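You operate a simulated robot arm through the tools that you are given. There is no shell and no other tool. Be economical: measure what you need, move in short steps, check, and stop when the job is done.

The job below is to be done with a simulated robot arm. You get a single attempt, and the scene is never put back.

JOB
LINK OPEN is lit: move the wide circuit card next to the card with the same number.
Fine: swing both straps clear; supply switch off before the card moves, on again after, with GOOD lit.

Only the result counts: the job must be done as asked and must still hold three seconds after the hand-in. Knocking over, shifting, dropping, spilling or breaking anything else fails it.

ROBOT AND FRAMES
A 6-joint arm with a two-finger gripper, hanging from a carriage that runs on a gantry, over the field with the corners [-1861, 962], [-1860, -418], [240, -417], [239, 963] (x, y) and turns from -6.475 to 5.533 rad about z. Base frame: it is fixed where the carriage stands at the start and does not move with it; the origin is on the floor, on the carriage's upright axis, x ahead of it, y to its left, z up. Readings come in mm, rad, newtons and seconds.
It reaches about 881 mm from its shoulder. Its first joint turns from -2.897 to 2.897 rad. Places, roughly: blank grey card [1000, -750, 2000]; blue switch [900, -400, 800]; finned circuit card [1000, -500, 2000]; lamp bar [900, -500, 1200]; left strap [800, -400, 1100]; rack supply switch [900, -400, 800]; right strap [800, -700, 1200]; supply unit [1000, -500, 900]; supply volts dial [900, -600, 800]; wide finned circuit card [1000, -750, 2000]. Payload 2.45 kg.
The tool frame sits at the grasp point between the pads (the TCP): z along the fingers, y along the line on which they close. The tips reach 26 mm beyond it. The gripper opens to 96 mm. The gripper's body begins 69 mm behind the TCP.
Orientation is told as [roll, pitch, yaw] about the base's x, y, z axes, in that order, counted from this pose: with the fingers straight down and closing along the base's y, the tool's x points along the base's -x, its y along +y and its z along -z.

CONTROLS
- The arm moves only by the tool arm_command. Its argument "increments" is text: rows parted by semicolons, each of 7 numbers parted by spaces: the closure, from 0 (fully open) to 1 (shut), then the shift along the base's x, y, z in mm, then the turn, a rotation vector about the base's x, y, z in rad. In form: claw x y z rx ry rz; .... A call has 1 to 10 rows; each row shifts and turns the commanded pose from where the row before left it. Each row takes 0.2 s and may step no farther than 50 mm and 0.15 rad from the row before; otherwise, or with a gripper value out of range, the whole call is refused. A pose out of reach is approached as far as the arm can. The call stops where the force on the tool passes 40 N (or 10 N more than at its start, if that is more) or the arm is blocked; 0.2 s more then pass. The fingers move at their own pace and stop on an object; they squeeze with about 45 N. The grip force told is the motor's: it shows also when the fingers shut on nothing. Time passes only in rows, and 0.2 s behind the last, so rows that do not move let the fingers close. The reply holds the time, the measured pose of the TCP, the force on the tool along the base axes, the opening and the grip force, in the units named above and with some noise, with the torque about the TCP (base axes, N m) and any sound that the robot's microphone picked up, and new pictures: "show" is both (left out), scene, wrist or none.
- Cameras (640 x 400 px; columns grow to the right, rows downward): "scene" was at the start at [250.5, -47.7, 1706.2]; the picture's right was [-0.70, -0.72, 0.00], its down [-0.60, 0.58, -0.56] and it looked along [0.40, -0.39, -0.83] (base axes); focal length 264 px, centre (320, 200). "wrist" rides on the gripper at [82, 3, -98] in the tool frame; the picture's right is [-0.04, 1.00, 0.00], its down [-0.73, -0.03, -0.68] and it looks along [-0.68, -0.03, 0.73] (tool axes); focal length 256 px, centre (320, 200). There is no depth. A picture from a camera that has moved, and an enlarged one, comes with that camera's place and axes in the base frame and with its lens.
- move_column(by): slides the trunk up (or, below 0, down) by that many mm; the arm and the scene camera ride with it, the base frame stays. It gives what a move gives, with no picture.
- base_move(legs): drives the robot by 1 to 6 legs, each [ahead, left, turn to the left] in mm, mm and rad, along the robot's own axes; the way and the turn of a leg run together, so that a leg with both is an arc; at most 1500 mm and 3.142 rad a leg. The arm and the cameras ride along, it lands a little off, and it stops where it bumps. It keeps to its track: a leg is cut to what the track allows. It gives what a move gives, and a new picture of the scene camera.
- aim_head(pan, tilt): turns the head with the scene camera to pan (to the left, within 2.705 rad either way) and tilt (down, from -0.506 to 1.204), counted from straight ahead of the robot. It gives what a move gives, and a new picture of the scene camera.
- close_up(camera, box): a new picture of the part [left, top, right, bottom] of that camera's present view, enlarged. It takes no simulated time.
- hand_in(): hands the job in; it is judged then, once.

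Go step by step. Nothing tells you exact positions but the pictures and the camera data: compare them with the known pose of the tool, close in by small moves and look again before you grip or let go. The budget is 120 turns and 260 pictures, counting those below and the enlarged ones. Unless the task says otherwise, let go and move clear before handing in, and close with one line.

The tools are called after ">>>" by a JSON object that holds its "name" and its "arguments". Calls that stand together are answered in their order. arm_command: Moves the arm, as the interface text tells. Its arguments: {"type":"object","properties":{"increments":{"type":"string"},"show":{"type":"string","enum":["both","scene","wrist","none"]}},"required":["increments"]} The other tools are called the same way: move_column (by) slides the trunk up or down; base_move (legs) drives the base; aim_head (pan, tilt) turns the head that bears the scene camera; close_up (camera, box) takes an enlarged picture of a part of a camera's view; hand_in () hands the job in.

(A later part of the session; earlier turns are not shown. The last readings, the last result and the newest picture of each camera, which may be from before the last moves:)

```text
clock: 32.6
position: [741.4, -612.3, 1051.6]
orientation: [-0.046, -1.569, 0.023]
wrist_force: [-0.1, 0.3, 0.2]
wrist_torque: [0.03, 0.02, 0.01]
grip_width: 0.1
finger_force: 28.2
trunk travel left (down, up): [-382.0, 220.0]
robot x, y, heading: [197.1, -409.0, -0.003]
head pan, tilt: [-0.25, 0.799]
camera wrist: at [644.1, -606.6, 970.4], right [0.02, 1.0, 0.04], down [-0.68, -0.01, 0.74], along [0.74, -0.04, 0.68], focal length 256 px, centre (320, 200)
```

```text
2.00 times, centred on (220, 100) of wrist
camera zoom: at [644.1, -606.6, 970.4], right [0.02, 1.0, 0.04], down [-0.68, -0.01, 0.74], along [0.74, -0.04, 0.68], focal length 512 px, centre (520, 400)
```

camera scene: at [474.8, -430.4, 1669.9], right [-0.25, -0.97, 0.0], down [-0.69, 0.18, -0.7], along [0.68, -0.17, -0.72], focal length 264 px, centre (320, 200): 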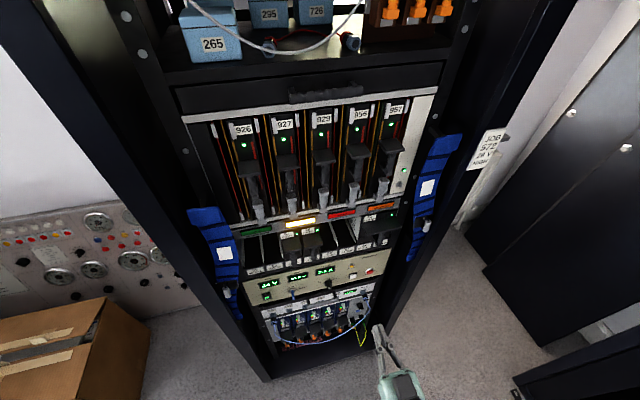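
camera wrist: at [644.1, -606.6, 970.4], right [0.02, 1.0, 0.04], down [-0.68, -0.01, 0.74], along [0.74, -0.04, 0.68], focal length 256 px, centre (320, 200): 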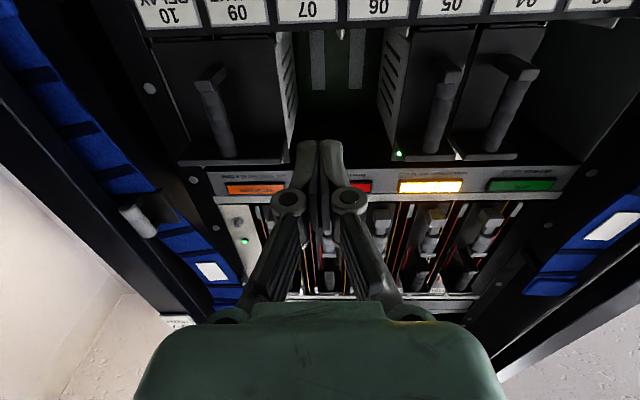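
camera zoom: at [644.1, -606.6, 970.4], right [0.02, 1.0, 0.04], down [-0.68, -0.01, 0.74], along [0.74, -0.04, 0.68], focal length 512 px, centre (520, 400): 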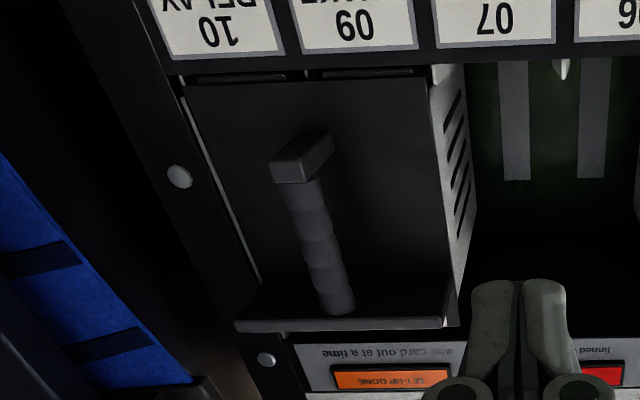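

The place list puts some cards at z≈2000, i.e. on top of the rack. I withdraw and look up there before deciding.

>>> {"name": "arm_command", "arguments": {"increments": "1 -45 0 0 0 0 0; 1 -45 0 0 0 0 0; 1 -45 0 0 0 0 0", "show": "none"}}

>>> {"name": "base_move", "arguments": {"legs": [[-400, 0, 0]]}}

>>> {"name": "move_column", "arguments": {"by": 215}}

>>> {"name": "aim_head", "arguments": {"pan": -0.15, "tilt": 0.0}}

```text
clock: 33.4
position: [606.5, -614.1, 1050.4]
orientation: [0.078, -1.567, -0.1]
wrist_force: [0.6, 0.0, 0.2]
wrist_torque: [0.03, 0.04, -0.01]
grip_width: 0.0
finger_force: 29.1
trunk travel left (down, up): [-382.0, 220.0]
robot x, y, heading: [200.1, -410.8, -0.005]
head pan, tilt: [-0.25, 0.799]
```

```text
clock: 35.9
position: [208.7, -612.7, 1051.5]
orientation: [-0.065, -1.566, 0.042]
wrist_force: [-0.8, 0.6, -1.1]
wrist_torque: [0.01, 0.02, -0.01]
grip_width: 0.0
finger_force: 28.2
trunk travel left (down, up): [-382.0, 220.0]
robot x, y, heading: [-200.7, -412.2, -0.004]
head pan, tilt: [-0.25, 0.799]
camera scene: at [77.1, -429.3, 1669.9], right [-0.25, -0.97, 0.0], down [-0.69, 0.18, -0.7], along [0.67, -0.17, -0.72], focal length 264 px, centre (320, 200)
```

scene: 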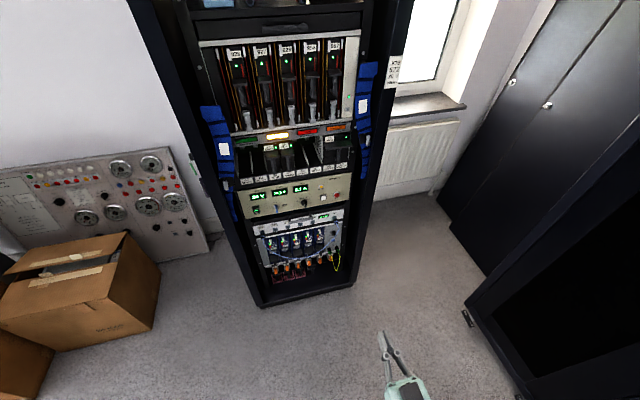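

```text
clock: 38.2
position: [207.7, -612.6, 1265.9]
orientation: [-0.058, -1.565, 0.033]
wrist_force: [-0.6, 0.3, -0.1]
wrist_torque: [0.02, -0.05, 0.0]
grip_width: 0.2
finger_force: 28.2
trunk travel left (down, up): [-597.0, 5.0]
robot x, y, heading: [-202.0, -407.2, -0.005]
head pan, tilt: [-0.25, 0.799]
```

```text
clock: 39.3
position: [208.5, -612.5, 1264.9]
orientation: [-0.062, -1.568, 0.04]
wrist_force: [0.4, 0.6, 0.4]
wrist_torque: [0.02, 0.01, 0.0]
grip_width: 0.2
finger_force: 28.6
trunk travel left (down, up): [-597.0, 5.0]
robot x, y, heading: [-197.7, -412.1, -0.006]
head pan, tilt: [-0.15, 0.0]
camera scene: at [87.9, -422.8, 1956.9], right [-0.15, -0.99, 0.0], down [0.0, 0.0, -1.0], along [0.99, -0.15, 0.0], focal length 264 px, centre (320, 200)
```

scene: 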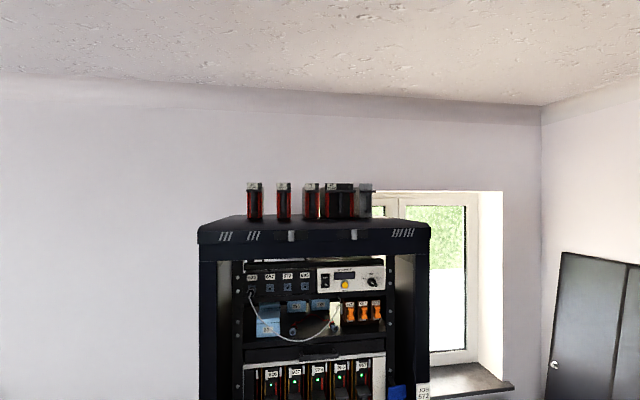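

>>> {"name": "close_up", "arguments": {"camera": "scene", "box": [230, 170, 390, 250]}}

```text
4.00 times, centred on (310, 210) of scene
camera zoom: at [87.9, -422.8, 1956.9], right [-0.15, -0.99, 0.0], down [0.0, 0.0, -1.0], along [0.99, -0.15, 0.0], focal length 1054 px, centre (360, 160)
```

zoom: 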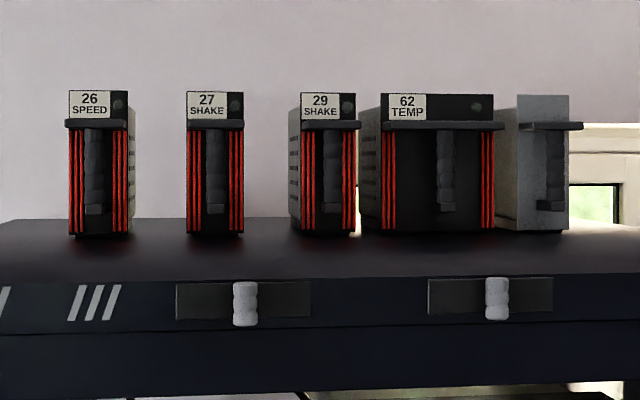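

The cards on top of the rack are red-finned spares, so the wide card meant is the unfinned 56 SHAKE in slots 09/10, to go into 06/07 beside 56 SPEED in 05. Back down and in, first to the supply switch.

>>> {"name": "move_column", "arguments": {"by": -315}}

>>> {"name": "base_move", "arguments": {"legs": [[400, 0, 0]]}}

>>> {"name": "aim_head", "arguments": {"pan": -0.1, "tilt": 0.8}}

```text
clock: 42.4
position: [208.2, -613.2, 950.6]
orientation: [-0.056, -1.567, 0.033]
wrist_force: [0.0, -0.6, -0.6]
wrist_torque: [0.03, 0.0, 0.01]
grip_width: 0.2
finger_force: 28.5
trunk travel left (down, up): [-282.0, 320.0]
robot x, y, heading: [-199.5, -408.7, -0.005]
head pan, tilt: [-0.15, 0.0]
```

```text
clock: 45.0
position: [612.2, -615.2, 949.6]
orientation: [-0.04, -1.565, 0.015]
wrist_force: [0.1, -0.2, 0.6]
wrist_torque: [0.0, 0.01, 0.0]
grip_width: 0.0
finger_force: 28.4
trunk travel left (down, up): [-282.0, 320.0]
robot x, y, heading: [205.8, -411.2, -0.007]
head pan, tilt: [-0.15, 0.0]
camera scene: at [492.3, -426.1, 1642.0], right [-0.16, -0.99, 0.0], down [0.0, 0.0, -1.0], along [0.99, -0.16, 0.0], focal length 264 px, centre (320, 200)
```

scene: 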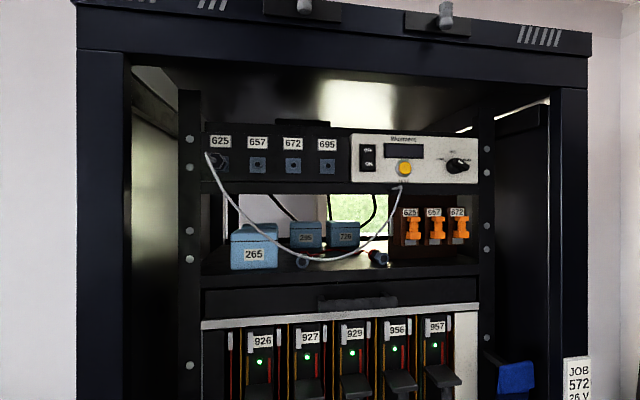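

```text
clock: 46.1
position: [612.2, -614.5, 950.7]
orientation: [-0.024, -1.565, -0.002]
wrist_force: [-0.4, 0.6, -0.5]
wrist_torque: [-0.01, 0.02, -0.02]
grip_width: 0.0
finger_force: 28.5
trunk travel left (down, up): [-282.0, 320.0]
robot x, y, heading: [204.6, -410.5, -0.005]
head pan, tilt: [-0.099, 0.799]
camera scene: at [483.6, -420.6, 1570.0], right [-0.11, -0.99, 0.0], down [-0.71, 0.08, -0.7], along [0.69, -0.07, -0.72], focal length 264 px, centre (320, 200)
```

scene: 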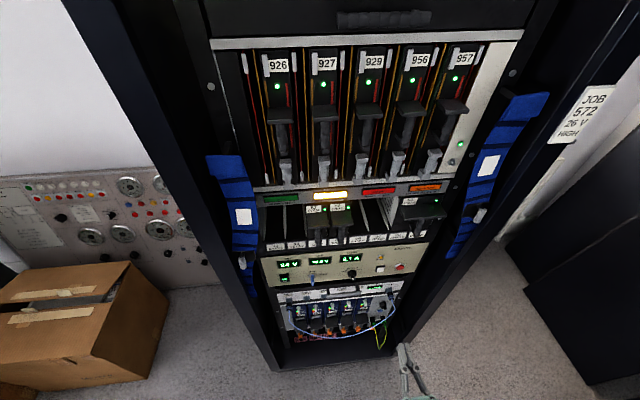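

>>> {"name": "arm_command", "arguments": {"increments": "1 0 44 -15 0 0 0; 1 0 44 -15 0 0 0; 1 0 44 -15 0 0 0; 1 0 44 -15 0 0 0; 1 0 44 -15 0 0 0; 1 0 42 -14 0 0 0; 1 40 0 0 0 0 0; 1 40 0 0 0 0 0; 1 40 0 0 0 0 0; 1 0 0 0 0 0 0"}}

>>> {"name": "close_up", "arguments": {"camera": "scene", "box": [230, 230, 390, 330]}}

>>> {"name": "close_up", "arguments": {"camera": "wrist", "box": [200, 0, 440, 200]}}

```text
clock: 48.3
position: [728.5, -439.7, 872.7]
orientation: [-0.032, -1.565, 0.011]
wrist_force: [-0.5, -0.5, -0.3]
wrist_torque: [0.01, 0.0, -0.02]
grip_width: 0.1
finger_force: 28.1
out of reach, approached as far as the arm can: row 5, 6, 7, 9
trunk travel left (down, up): [-282.0, 320.0]
robot x, y, heading: [203.9, -410.8, -0.01]
head pan, tilt: [-0.099, 0.799]
camera scene: at [483.6, -420.6, 1569.9], right [-0.11, -0.99, 0.0], down [-0.71, 0.08, -0.7], along [0.69, -0.07, -0.72], focal length 264 px, centre (320, 200)
camera wrist: at [630.5, -434.5, 792.1], right [0.02, 1.0, 0.04], down [-0.67, -0.02, 0.74], along [0.74, -0.04, 0.67], focal length 256 px, centre (320, 200)
```

scene: 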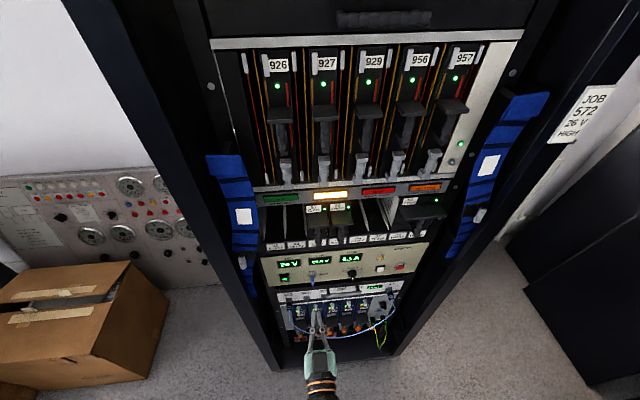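
wrist: 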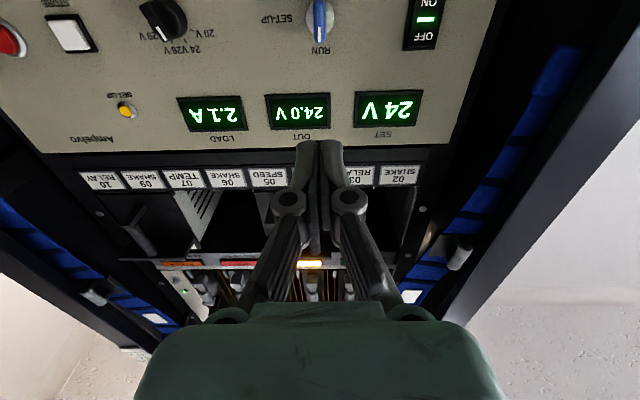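

```text
4.00 times, centred on (310, 280) of scene
camera zoom: at [483.6, -420.6, 1569.9], right [-0.11, -0.99, 0.0], down [-0.71, 0.08, -0.7], along [0.69, -0.07, -0.72], focal length 1054 px, centre (360, -120)
```

zoom: 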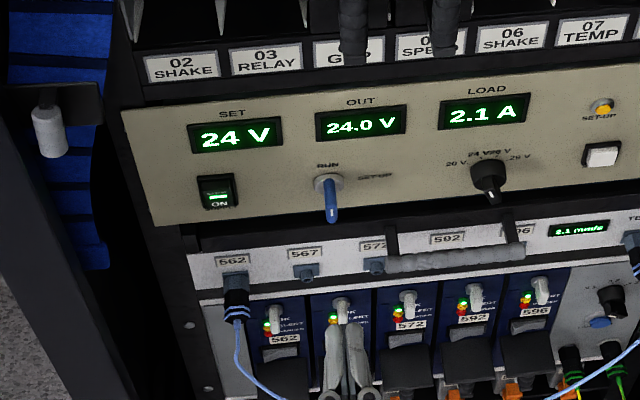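

```text
2.00 times, centred on (320, 100) of wrist
camera zoom: at [630.5, -434.5, 792.1], right [0.02, 1.0, 0.04], down [-0.67, -0.02, 0.74], along [0.74, -0.04, 0.67], focal length 512 px, centre (320, 400)
```

zoom: 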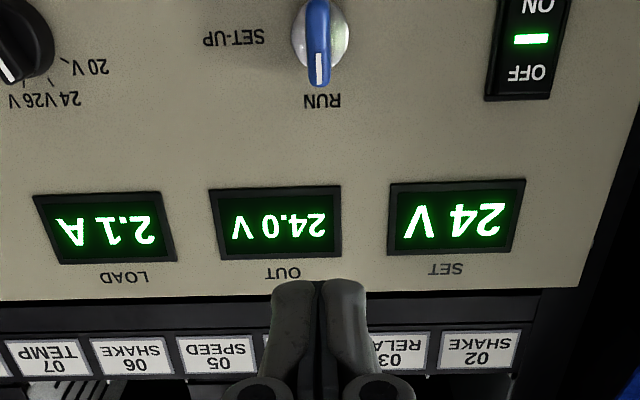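

>>> {"name": "arm_command", "arguments": {"increments": "1 30 0 0 0 0 0; 1 0 20 -6 0 0 0; 1 0 20 -6 0 0 0; 1 0 20 -6 0 0 0; 1 0 20 -6 0 0 0; 1 0 0 0 0 0 0", "show": "wrist"}}

```text
clock: 49.7
position: [756.2, -442.5, 860.9]
orientation: [-0.006, -1.563, -0.008]
wrist_force: [-0.2, -0.2, -0.5]
wrist_torque: [0.01, 0.01, -0.03]
grip_width: 0.0
finger_force: 28.4
out of reach, approached as far as the arm can: row 2, 3, 4, 5
trunk travel left (down, up): [-282.0, 320.0]
robot x, y, heading: [203.4, -409.4, -0.008]
head pan, tilt: [-0.099, 0.799]
camera wrist: at [659.1, -437.8, 780.3], right [0.01, 1.0, 0.04], down [-0.67, -0.02, 0.74], along [0.74, -0.04, 0.67], focal length 256 px, centre (320, 200)
```

wrist: 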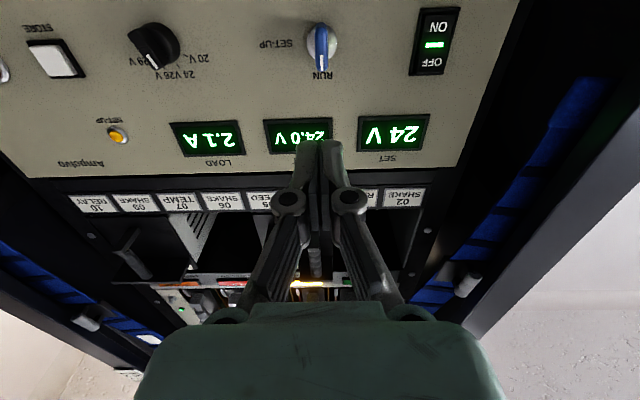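

The arm is limited near its straight-ahead line here, so I shift the carriage left instead.

>>> {"name": "base_move", "arguments": {"legs": [[0, 89, 0]]}}

>>> {"name": "arm_command", "arguments": {"increments": "1 20 0 -10 0 0 0; 1 0 0 -10 0 0 0; 1 20 0 0 0 0 0; 1 0 0 0 0 0 0"}}

>>> {"name": "close_up", "arguments": {"camera": "scene", "box": [240, 220, 400, 320]}}

```text
clock: 50.8
position: [757.6, -354.0, 860.1]
orientation: [0.011, -1.562, -0.023]
wrist_force: [0.7, -0.1, 0.1]
wrist_torque: [-0.06, -0.02, -0.03]
grip_width: 0.3
finger_force: 28.8
trunk travel left (down, up): [-282.0, 320.0]
robot x, y, heading: [206.1, -324.5, -0.008]
head pan, tilt: [-0.099, 0.799]
camera scene: at [484.2, -331.8, 1569.9], right [-0.11, -0.99, 0.0], down [-0.71, 0.08, -0.7], along [0.69, -0.07, -0.72], focal length 264 px, centre (320, 200)
```

scene: 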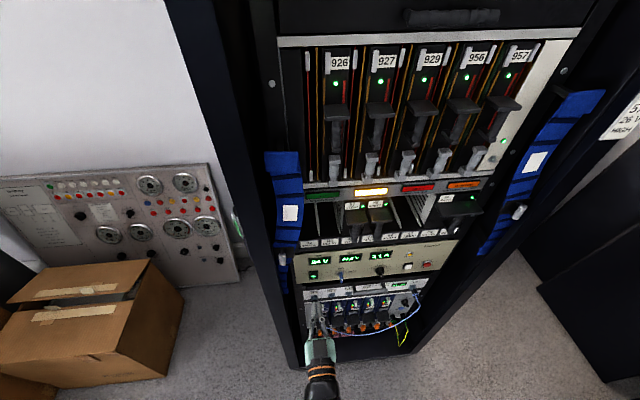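

```text
clock: 51.8
position: [797.5, -363.0, 844.6]
orientation: [0.004, -1.557, -0.007]
wrist_force: [0.7, 0.7, 1.3]
wrist_torque: [-0.03, 0.02, 0.04]
grip_width: 0.1
finger_force: 28.2
out of reach, approached as far as the arm can: row 2, 3
trunk travel left (down, up): [-282.0, 320.0]
robot x, y, heading: [205.2, -319.8, -0.007]
head pan, tilt: [-0.099, 0.799]
camera scene: at [484.3, -331.9, 1569.9], right [-0.11, -0.99, 0.0], down [-0.71, 0.08, -0.7], along [0.69, -0.07, -0.72], focal length 264 px, centre (320, 200)
camera wrist: at [698.3, -357.8, 763.9], right [0.0, 1.0, 0.04], down [-0.67, -0.03, 0.74], along [0.74, -0.03, 0.67], focal length 256 px, centre (320, 200)
```

scene: 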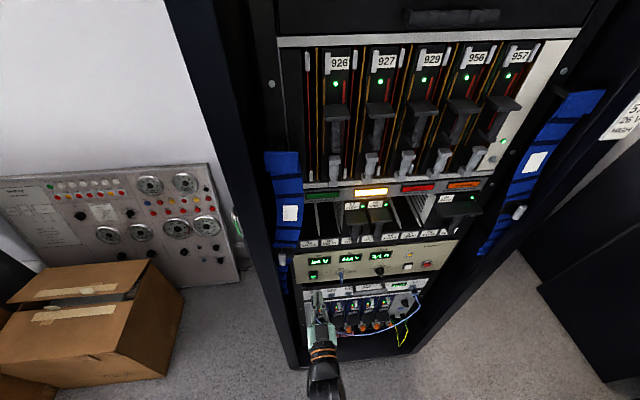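
wrist: 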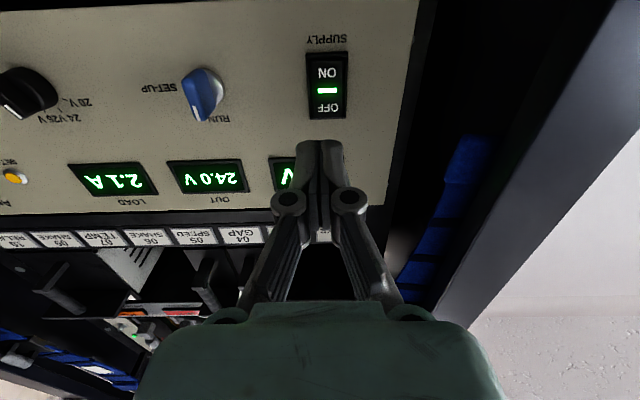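

```text
4.00 times, centred on (320, 270) of scene
camera zoom: at [484.3, -331.9, 1569.9], right [-0.11, -0.99, 0.0], down [-0.71, 0.08, -0.7], along [0.69, -0.07, -0.72], focal length 1054 px, centre (320, -80)
```

zoom: 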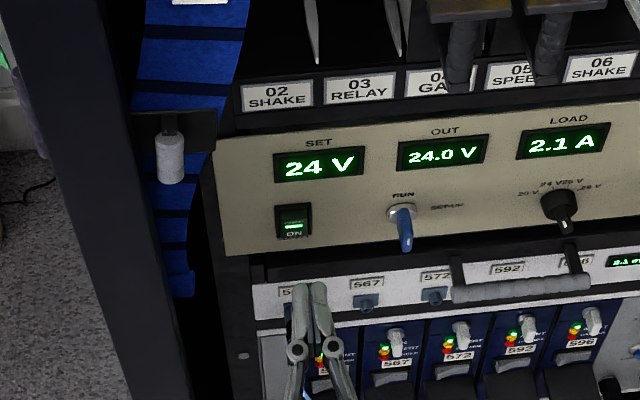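

>>> {"name": "arm_command", "arguments": {"increments": "1 -30 0 0 0 0 0", "show": "none"}}

>>> {"name": "base_move", "arguments": {"legs": [[0, 110, 0]]}}

>>> {"name": "arm_command", "arguments": {"increments": "1 0 -35 0 0 0 0; 1 0 -35 0 0 0 0; 1 0 -30 0 0 0 0; 1 0 0 0 0 0 0"}}

```text
clock: 52.2
position: [765.1, -361.2, 842.5]
orientation: [-0.032, -1.564, 0.019]
wrist_force: [0.6, 0.1, 1.0]
wrist_torque: [0.0, 0.0, -0.01]
grip_width: 0.0
finger_force: 28.4
trunk travel left (down, up): [-282.0, 320.0]
robot x, y, heading: [203.9, -321.5, -0.007]
head pan, tilt: [-0.099, 0.799]
```

```text
clock: 53.4
position: [767.5, -251.9, 843.6]
orientation: [0.003, -1.561, -0.016]
wrist_force: [0.2, -0.5, -0.8]
wrist_torque: [0.04, 0.06, -0.03]
grip_width: 0.0
finger_force: 28.8
trunk travel left (down, up): [-282.0, 320.0]
robot x, y, heading: [203.9, -211.9, -0.003]
head pan, tilt: [-0.099, 0.799]
camera scene: at [485.0, -222.3, 1569.9], right [-0.11, -0.99, 0.0], down [-0.71, 0.08, -0.7], along [0.69, -0.07, -0.72], focal length 264 px, centre (320, 200)
```

scene: 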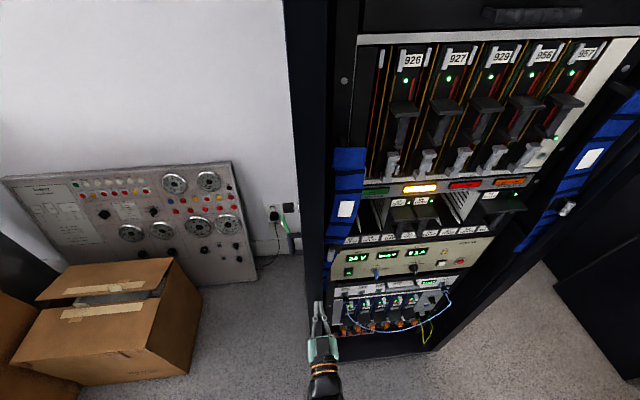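

```text
clock: 54.4
position: [766.9, -351.6, 843.2]
orientation: [-0.025, -1.562, 0.013]
wrist_force: [0.0, -0.2, -0.5]
wrist_torque: [0.02, 0.02, 0.01]
grip_width: 0.1
finger_force: 28.3
trunk travel left (down, up): [-282.0, 320.0]
robot x, y, heading: [200.2, -213.4, -0.008]
head pan, tilt: [-0.099, 0.799]
camera scene: at [485.0, -222.5, 1569.9], right [-0.11, -0.99, 0.0], down [-0.71, 0.08, -0.7], along [0.69, -0.07, -0.72], focal length 264 px, centre (320, 200)
camera wrist: at [669.2, -346.9, 762.8], right [0.01, 1.0, 0.04], down [-0.67, -0.02, 0.74], along [0.74, -0.04, 0.67], focal length 256 px, centre (320, 200)
```

scene: 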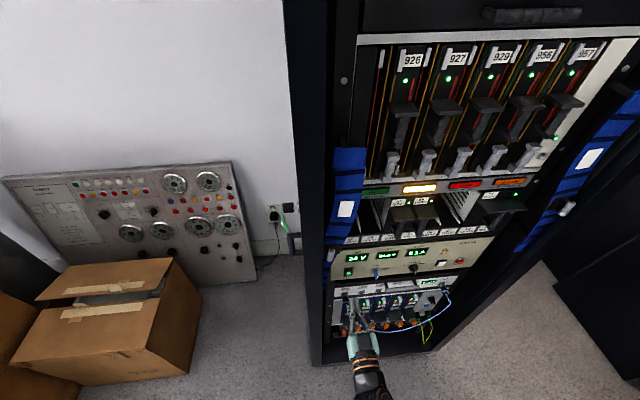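
wrist: 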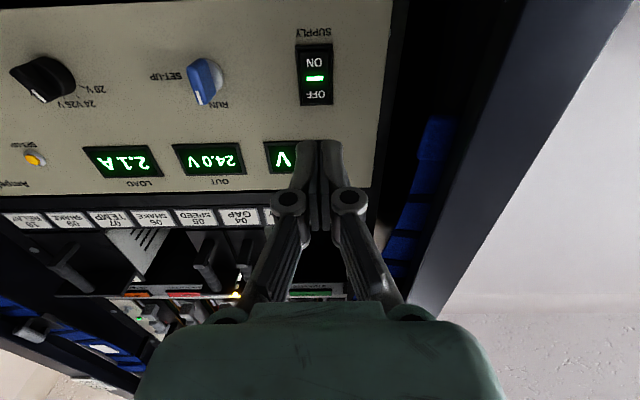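

>>> {"name": "arm_command", "arguments": {"increments": "1 35 -4 -5 0 0 0; 1 35 0 0 0 0 0; 1 5 0 0 0 0 0; 1 5 0 0 0 0 0; 1 5 0 0 0 0 0; 1 5 0 0 0 0 0; 1 5 0 0 0 0 0"}}

>>> {"name": "close_up", "arguments": {"camera": "wrist", "box": [220, 40, 420, 200]}}

```text
clock: 56.0
position: [854.0, -356.0, 839.4]
orientation: [-0.003, -1.56, -0.008]
wrist_force: [-3.7, 0.1, -1.3]
wrist_torque: [0.02, 0.09, 0.0]
grip_width: 0.0
finger_force: 28.8
out of reach, approached as far as the arm can: row 6, 7
trunk travel left (down, up): [-282.0, 320.0]
robot x, y, heading: [206.0, -216.0, -0.005]
head pan, tilt: [-0.099, 0.799]
camera scene: at [484.7, -222.4, 1569.7], right [-0.11, -0.99, 0.0], down [-0.71, 0.08, -0.7], along [0.69, -0.07, -0.72], focal length 264 px, centre (320, 200)
camera wrist: at [756.3, -351.2, 760.2], right [0.01, 1.0, 0.04], down [-0.67, -0.02, 0.74], along [0.74, -0.04, 0.67], focal length 256 px, centre (320, 200)
```

scene: 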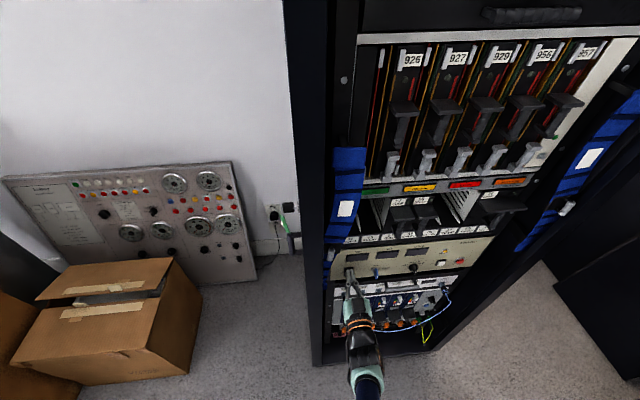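
wrist: 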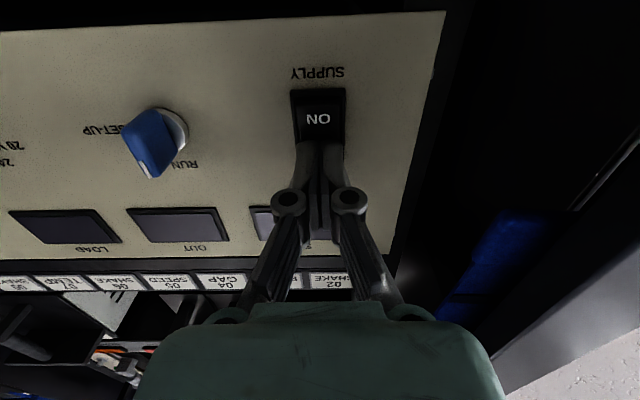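

```text
2.50 times, centred on (320, 120) of wrist
camera zoom: at [756.3, -351.2, 760.2], right [0.01, 1.0, 0.04], down [-0.67, -0.02, 0.74], along [0.74, -0.04, 0.67], focal length 640 px, centre (320, 400)
```

zoom: 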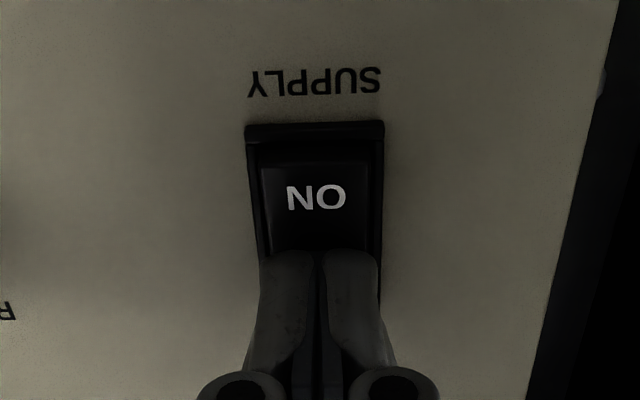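

Supply is off. I retreat and shift the carriage back right for the wide card's handle at about (855,-701,1068).

>>> {"name": "arm_command", "arguments": {"increments": "1 -40 0 0 0 0 0; 1 -45 0 0 0 0 0; 1 -45 0 0 0 0 0; 0.5 0 0 0 0 0 0", "show": "none"}}

>>> {"name": "base_move", "arguments": {"legs": [[-50, -200, 0]]}}

>>> {"name": "arm_command", "arguments": {"increments": "0.5 0 -25 35 0 0 0; 0.5 0 -25 35 0 0 0; 0.5 0 -25 35 0 0 0; 0.5 0 -25 35 0 0 0; 0.5 0 -25 35 0 0 0; 0.5 0 -20 35 0 0 0; 0.5 0 0 19 0 0 0; 0.5 0 0 0 0 0 0"}}

```text
clock: 57.0
position: [730.4, -359.6, 821.3]
orientation: [0.154, -1.552, -0.162]
wrist_force: [-2.3, 1.0, -1.7]
wrist_torque: [-0.01, -0.13, -0.07]
grip_width: 48.1
finger_force: 0.4
out of reach, approached as far as the arm can: row 1, 2
trunk travel left (down, up): [-282.0, 320.0]
robot x, y, heading: [206.7, -212.8, -0.004]
head pan, tilt: [-0.099, 0.799]
```

```text
clock: 58.6
position: [684.8, -562.0, 824.9]
orientation: [-0.002, -1.561, -0.01]
wrist_force: [0.4, -0.1, 0.2]
wrist_torque: [-0.02, -0.01, -0.04]
grip_width: 48.0
finger_force: 0.1
trunk travel left (down, up): [-282.0, 320.0]
robot x, y, heading: [152.8, -410.8, -0.008]
head pan, tilt: [-0.099, 0.799]
camera scene: at [433.8, -421.8, 1569.9], right [-0.11, -0.99, 0.0], down [-0.71, 0.08, -0.7], along [0.69, -0.08, -0.72], focal length 264 px, centre (320, 200)
```

scene: 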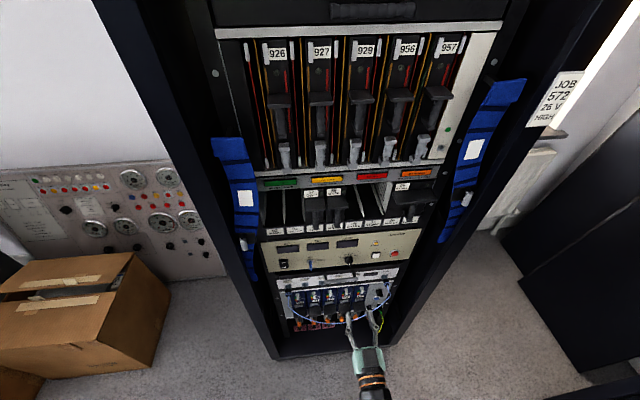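

```text
clock: 60.4
position: [683.6, -706.2, 1055.6]
orientation: [-0.014, -1.56, 0.003]
wrist_force: [0.0, 0.1, 0.4]
wrist_torque: [-0.03, 0.01, -0.02]
grip_width: 47.9
finger_force: 0.1
trunk travel left (down, up): [-282.0, 320.0]
robot x, y, heading: [150.8, -411.7, -0.012]
head pan, tilt: [-0.099, 0.799]
camera scene: at [433.8, -421.8, 1569.9], right [-0.11, -0.99, 0.0], down [-0.71, 0.08, -0.7], along [0.69, -0.08, -0.72], focal length 264 px, centre (320, 200)
camera wrist: at [586.6, -701.6, 974.2], right [0.01, 1.0, 0.04], down [-0.67, -0.02, 0.74], along [0.74, -0.04, 0.67], focal length 256 px, centre (320, 200)
```

scene: 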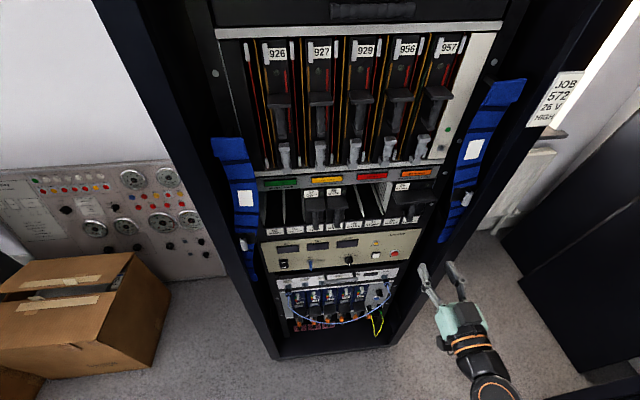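
wrist: 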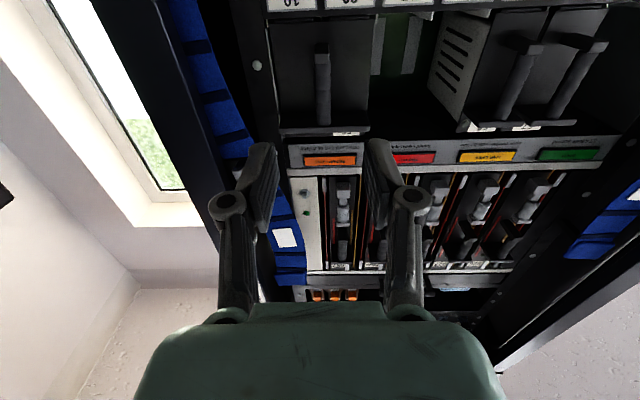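

>>> {"name": "arm_command", "arguments": {"increments": "0.5 45 0 8 0 0 0; 0.5 45 0 0 0 0 0; 0.5 35 0 0 0 0 0; 0.5 0 0 0 0 0 0"}}

>>> {"name": "close_up", "arguments": {"camera": "wrist", "box": [220, 0, 460, 150]}}

>>> {"name": "close_up", "arguments": {"camera": "scene", "box": [340, 160, 480, 260]}}

```text
clock: 61.4
position: [809.9, -706.3, 1061.6]
orientation: [-0.038, -1.562, 0.027]
wrist_force: [0.0, -0.7, 0.0]
wrist_torque: [-0.01, 0.04, -0.02]
grip_width: 48.1
finger_force: 0.1
trunk travel left (down, up): [-282.0, 320.0]
robot x, y, heading: [153.2, -410.2, -0.008]
head pan, tilt: [-0.099, 0.799]
camera scene: at [433.9, -421.9, 1569.9], right [-0.11, -0.99, 0.0], down [-0.71, 0.08, -0.7], along [0.69, -0.08, -0.72], focal length 264 px, centre (320, 200)
camera wrist: at [711.8, -701.8, 981.9], right [0.01, 1.0, 0.04], down [-0.67, -0.02, 0.74], along [0.74, -0.04, 0.67], focal length 256 px, centre (320, 200)
```

scene: 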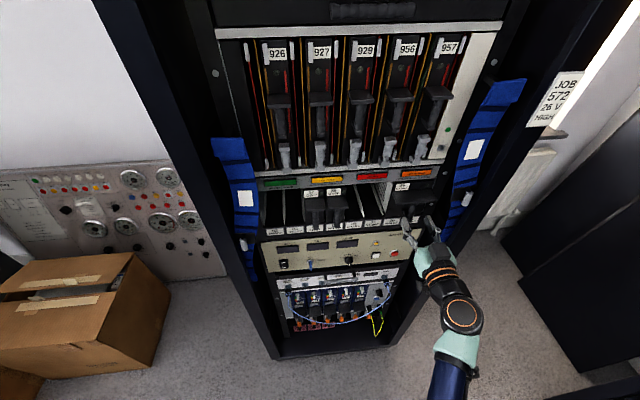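
wrist: 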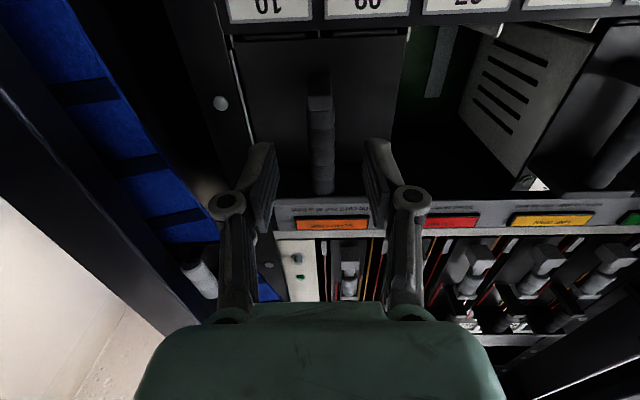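

```text
2.67 times, centred on (340, 75) of wrist
camera zoom: at [711.8, -701.8, 981.9], right [0.01, 1.0, 0.04], down [-0.67, -0.02, 0.74], along [0.74, -0.04, 0.67], focal length 683 px, centre (267, 533)
```

zoom: 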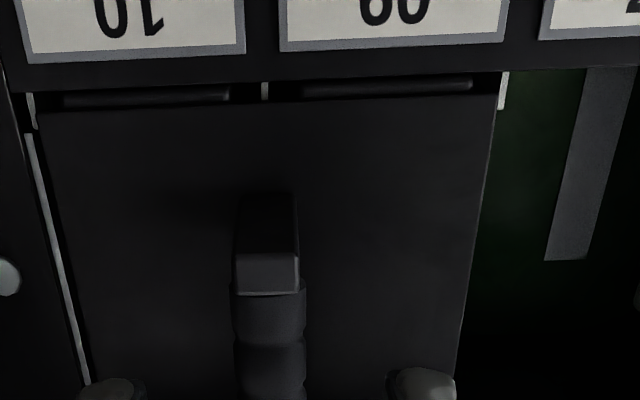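

```text
4.00 times, centred on (410, 210) of scene
camera zoom: at [433.9, -421.9, 1569.9], right [-0.11, -0.99, 0.0], down [-0.71, 0.08, -0.7], along [0.69, -0.08, -0.72], focal length 1054 px, centre (-40, 160)
```

zoom: 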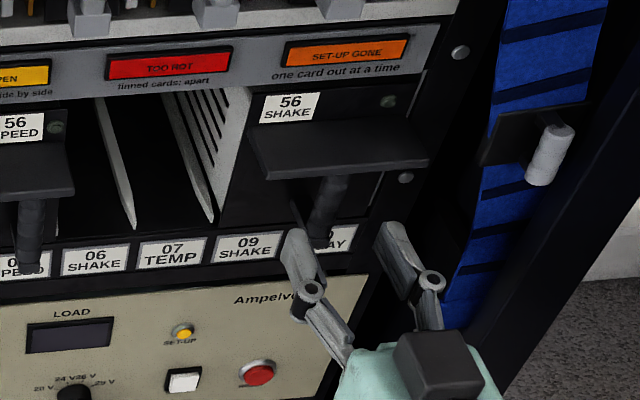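

Handle is centred between the fingers. I advance 40 mm and close.

>>> {"name": "arm_command", "arguments": {"increments": "0.5 20 0 2 0 0 0; 0.5 10 0 1 0 0 0; 0.5 8 0 0 0 0 0; 0.7 0 0 0 0 0 0; 1 0 0 0 0 0 0; 1 0 0 0 0 0 0; 1 0 0 0 0 0 0"}}

>>> {"name": "close_up", "arguments": {"camera": "scene", "box": [340, 160, 480, 260]}}

```text
clock: 63.0
position: [846.6, -708.0, 1065.1]
orientation: [-0.005, -1.562, -0.009]
wrist_force: [0.0, -0.7, 0.2]
wrist_torque: [0.03, -0.17, 0.11]
grip_width: 16.2
finger_force: 41.9
trunk travel left (down, up): [-282.0, 320.0]
robot x, y, heading: [154.5, -411.7, -0.012]
head pan, tilt: [-0.099, 0.799]
camera scene: at [433.8, -421.8, 1569.9], right [-0.11, -0.99, 0.0], down [-0.71, 0.08, -0.7], along [0.69, -0.07, -0.72], focal length 264 px, centre (320, 200)
camera wrist: at [749.5, -701.3, 984.5], right [0.01, 1.0, 0.04], down [-0.67, -0.02, 0.74], along [0.74, -0.04, 0.67], focal length 256 px, centre (320, 200)
```

scene: 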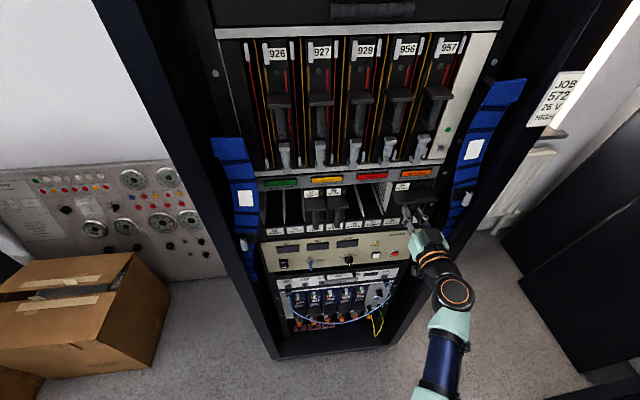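
wrist: 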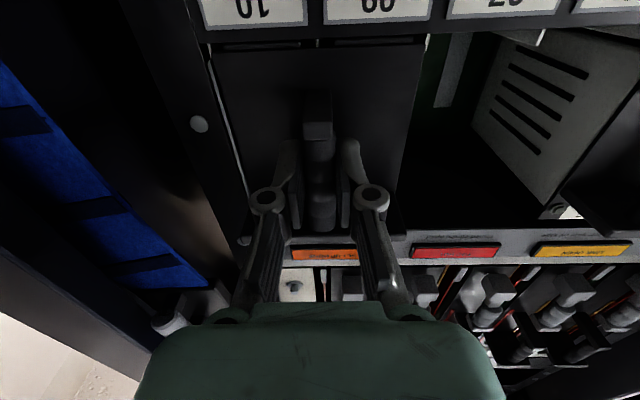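

```text
4.00 times, centred on (410, 210) of scene
camera zoom: at [433.8, -421.8, 1569.9], right [-0.11, -0.99, 0.0], down [-0.71, 0.08, -0.7], along [0.69, -0.07, -0.72], focal length 1054 px, centre (-40, 160)
```

zoom: 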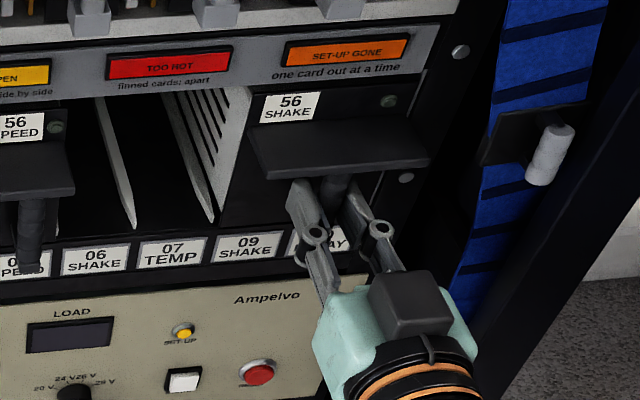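

Gripped (16 mm). I pull straight out in small steps.

>>> {"name": "arm_command", "arguments": {"increments": "1 -10 0 0 0 0 0; 1 -15 0 0 0 0 0; 1 -20 0 0 0 0 0; 1 -20 0 0 0 0 0; 1 -20 0 0 0 0 0; 1 0 0 0 0 0 0"}}

```text
clock: 64.4
position: [762.7, -706.5, 1065.0]
orientation: [0.044, -1.561, -0.057]
wrist_force: [-2.0, -0.2, 1.9]
wrist_torque: [0.01, -0.16, 0.02]
grip_width: 16.0
finger_force: 41.3
trunk travel left (down, up): [-282.0, 320.0]
robot x, y, heading: [154.8, -415.7, -0.009]
head pan, tilt: [-0.099, 0.799]
camera scene: at [433.8, -421.9, 1569.9], right [-0.11, -0.99, 0.0], down [-0.71, 0.08, -0.7], along [0.69, -0.08, -0.72], focal length 264 px, centre (320, 200)
camera wrist: at [664.5, -701.3, 984.4], right [0.01, 1.0, 0.04], down [-0.67, -0.02, 0.74], along [0.74, -0.04, 0.67], focal length 256 px, centre (320, 200)
```

scene: 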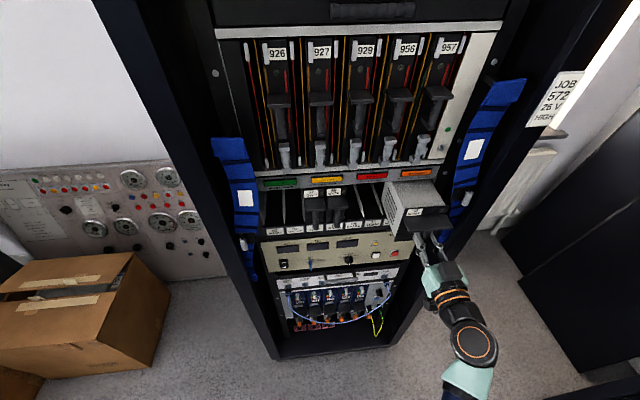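
wrist: 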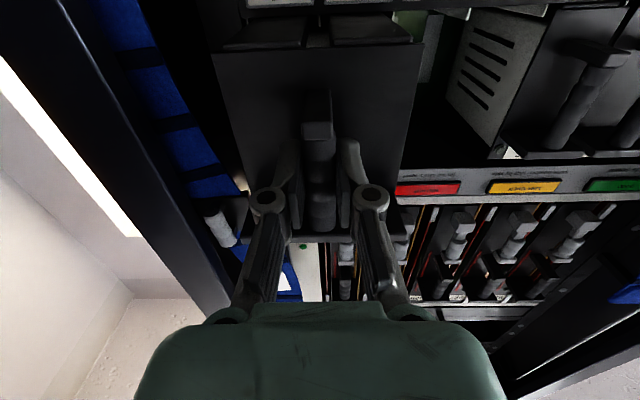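

>>> {"name": "arm_command", "arguments": {"increments": "1 -20 0 0 0 0 0; 1 -20 0 0 0 0 0; 1 -20 0 0 0 0 0; 1 -20 0 0 0 0 0; 1 -20 0 0 0 0 0; 1 0 0 0 0 0 0"}}

>>> {"name": "close_up", "arguments": {"camera": "scene", "box": [340, 160, 500, 260]}}

```text
clock: 65.8
position: [662.0, -706.6, 1062.7]
orientation: [0.041, -1.559, -0.051]
wrist_force: [0.1, 0.3, 0.2]
wrist_torque: [-0.01, 0.46, -0.03]
grip_width: 15.8
finger_force: 41.5
trunk travel left (down, up): [-282.0, 320.0]
robot x, y, heading: [155.9, -410.6, -0.011]
head pan, tilt: [-0.099, 0.799]
camera scene: at [433.6, -421.8, 1569.8], right [-0.11, -0.99, 0.0], down [-0.71, 0.08, -0.7], along [0.69, -0.07, -0.72], focal length 264 px, centre (320, 200)
camera wrist: at [564.8, -700.5, 983.8], right [0.01, 1.0, 0.04], down [-0.67, -0.02, 0.74], along [0.74, -0.04, 0.67], focal length 256 px, centre (320, 200)
```

scene: 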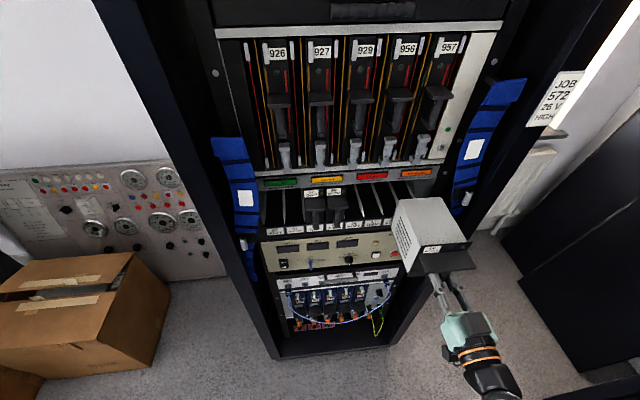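
wrist: 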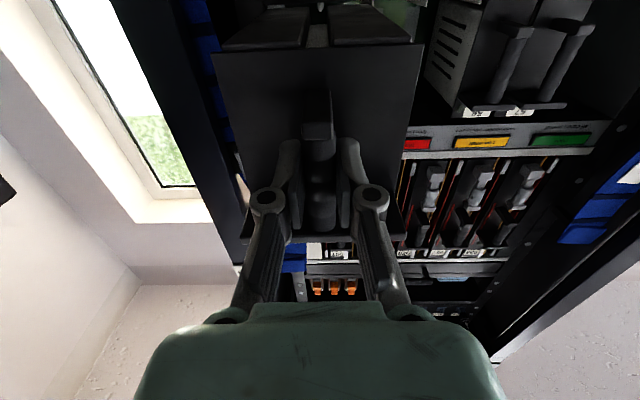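

```text
4.00 times, centred on (420, 210) of scene
camera zoom: at [433.6, -421.8, 1569.8], right [-0.11, -0.99, 0.0], down [-0.71, 0.08, -0.7], along [0.69, -0.07, -0.72], focal length 1054 px, centre (-80, 160)
```

zoom: 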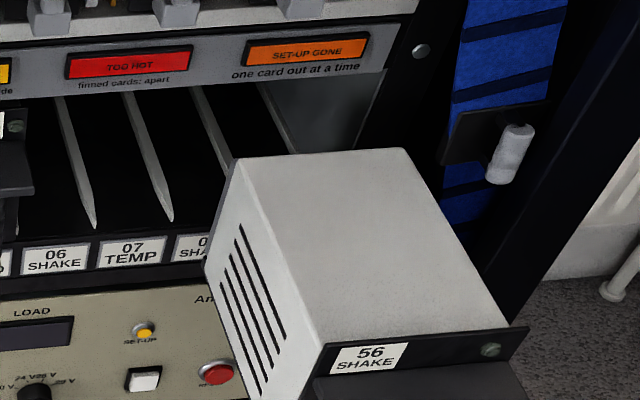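

Card is out. I back a little farther, restore height, and shift two slots (~108.5 mm) left.

>>> {"name": "arm_command", "arguments": {"increments": "1 -25 0 1 0 0 0; 1 -15 0 1 0 0 0; 1 0 22 0 0 0 0; 1 0 22 0 0 0 0; 1 0 22 0 0 0 0; 1 0 22 0 0 0 0; 1 0 20 0 0 0 0; 1 0 0 0 0 0 0"}}

>>> {"name": "close_up", "arguments": {"camera": "scene", "box": [300, 160, 460, 260]}}

>>> {"name": "close_up", "arguments": {"camera": "wrist", "box": [200, 0, 440, 150]}}

```text
clock: 67.6
position: [621.8, -596.5, 1067.2]
orientation: [0.014, -1.562, -0.026]
wrist_force: [-0.2, -0.1, -3.6]
wrist_torque: [0.0, 0.38, 0.0]
grip_width: 16.0
finger_force: 41.8
trunk travel left (down, up): [-282.0, 320.0]
robot x, y, heading: [152.6, -409.9, -0.013]
head pan, tilt: [-0.099, 0.799]
camera scene: at [433.7, -421.8, 1569.8], right [-0.11, -0.99, 0.0], down [-0.71, 0.08, -0.7], along [0.69, -0.07, -0.72], focal length 264 px, centre (320, 200)
camera wrist: at [524.6, -592.7, 986.6], right [0.01, 1.0, 0.04], down [-0.67, -0.02, 0.74], along [0.74, -0.04, 0.67], focal length 256 px, centre (320, 200)
```

scene: 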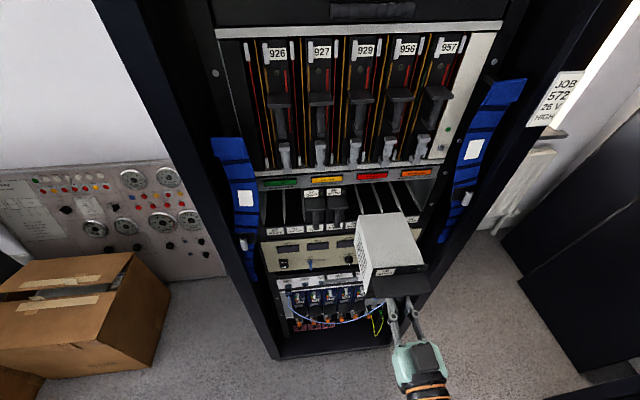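
wrist: 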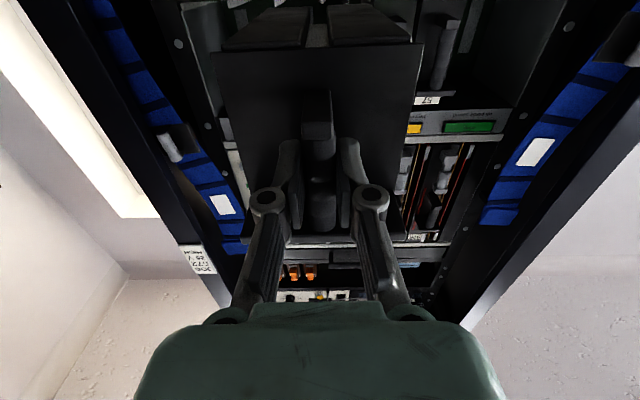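

```text
4.00 times, centred on (380, 210) of scene
camera zoom: at [433.7, -421.8, 1569.8], right [-0.11, -0.99, 0.0], down [-0.71, 0.08, -0.7], along [0.69, -0.07, -0.72], focal length 1054 px, centre (80, 160)
```

zoom: 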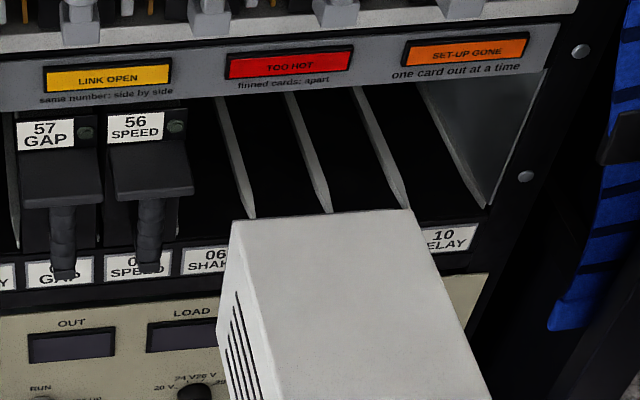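

```text
2.67 times, centred on (320, 75) of wrist
camera zoom: at [524.6, -592.7, 986.6], right [0.01, 1.0, 0.04], down [-0.67, -0.02, 0.74], along [0.74, -0.04, 0.67], focal length 683 px, centre (320, 533)
```

zoom: 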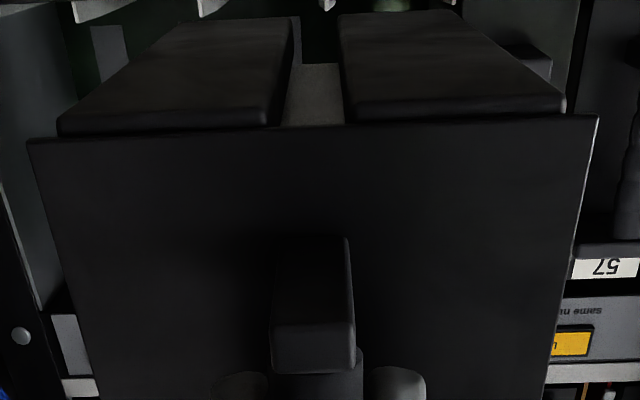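

The bottom channel of the card nearly lines up with the 06/07 guide tip. I advance until just short of the guides and check again.

>>> {"name": "arm_command", "arguments": {"increments": "1 30 0 -1 0 0 0; 1 30 0 0 0 0 0; 1 10 0 0 0 0 0; 1 0 0 0 0 0 0; 1 0 0 0 0 0 0", "show": "none"}}

>>> {"name": "close_up", "arguments": {"camera": "wrist", "box": [240, 0, 400, 80]}}

>>> {"name": "close_up", "arguments": {"camera": "scene", "box": [310, 170, 430, 250]}}

```text
clock: 68.8
position: [693.3, -598.0, 1067.2]
orientation: [0.0, -1.562, -0.011]
wrist_force: [0.0, 0.1, -4.6]
wrist_torque: [0.0, 0.39, -0.02]
grip_width: 15.8
finger_force: 41.5
trunk travel left (down, up): [-282.0, 320.0]
robot x, y, heading: [153.5, -412.7, -0.007]
head pan, tilt: [-0.099, 0.799]
```

```text
4.00 times, centred on (320, 40) of wrist
camera zoom: at [594.3, -593.6, 985.9], right [0.01, 1.0, 0.04], down [-0.67, -0.02, 0.74], along [0.74, -0.04, 0.67], focal length 1024 px, centre (320, 840)
```

zoom: 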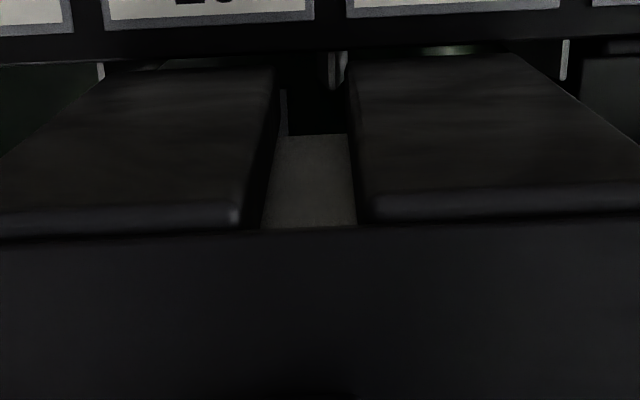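

```text
5.00 times, centred on (370, 210) of scene
camera zoom: at [433.6, -421.8, 1569.8], right [-0.11, -0.99, 0.0], down [-0.71, 0.08, -0.7], along [0.69, -0.07, -0.72], focal length 1318 px, centre (70, 150)
```

zoom: 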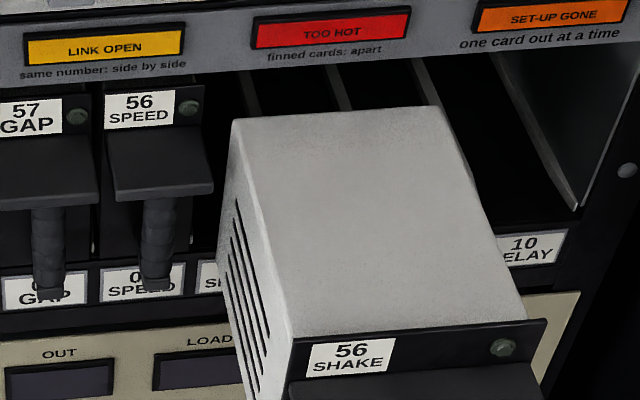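

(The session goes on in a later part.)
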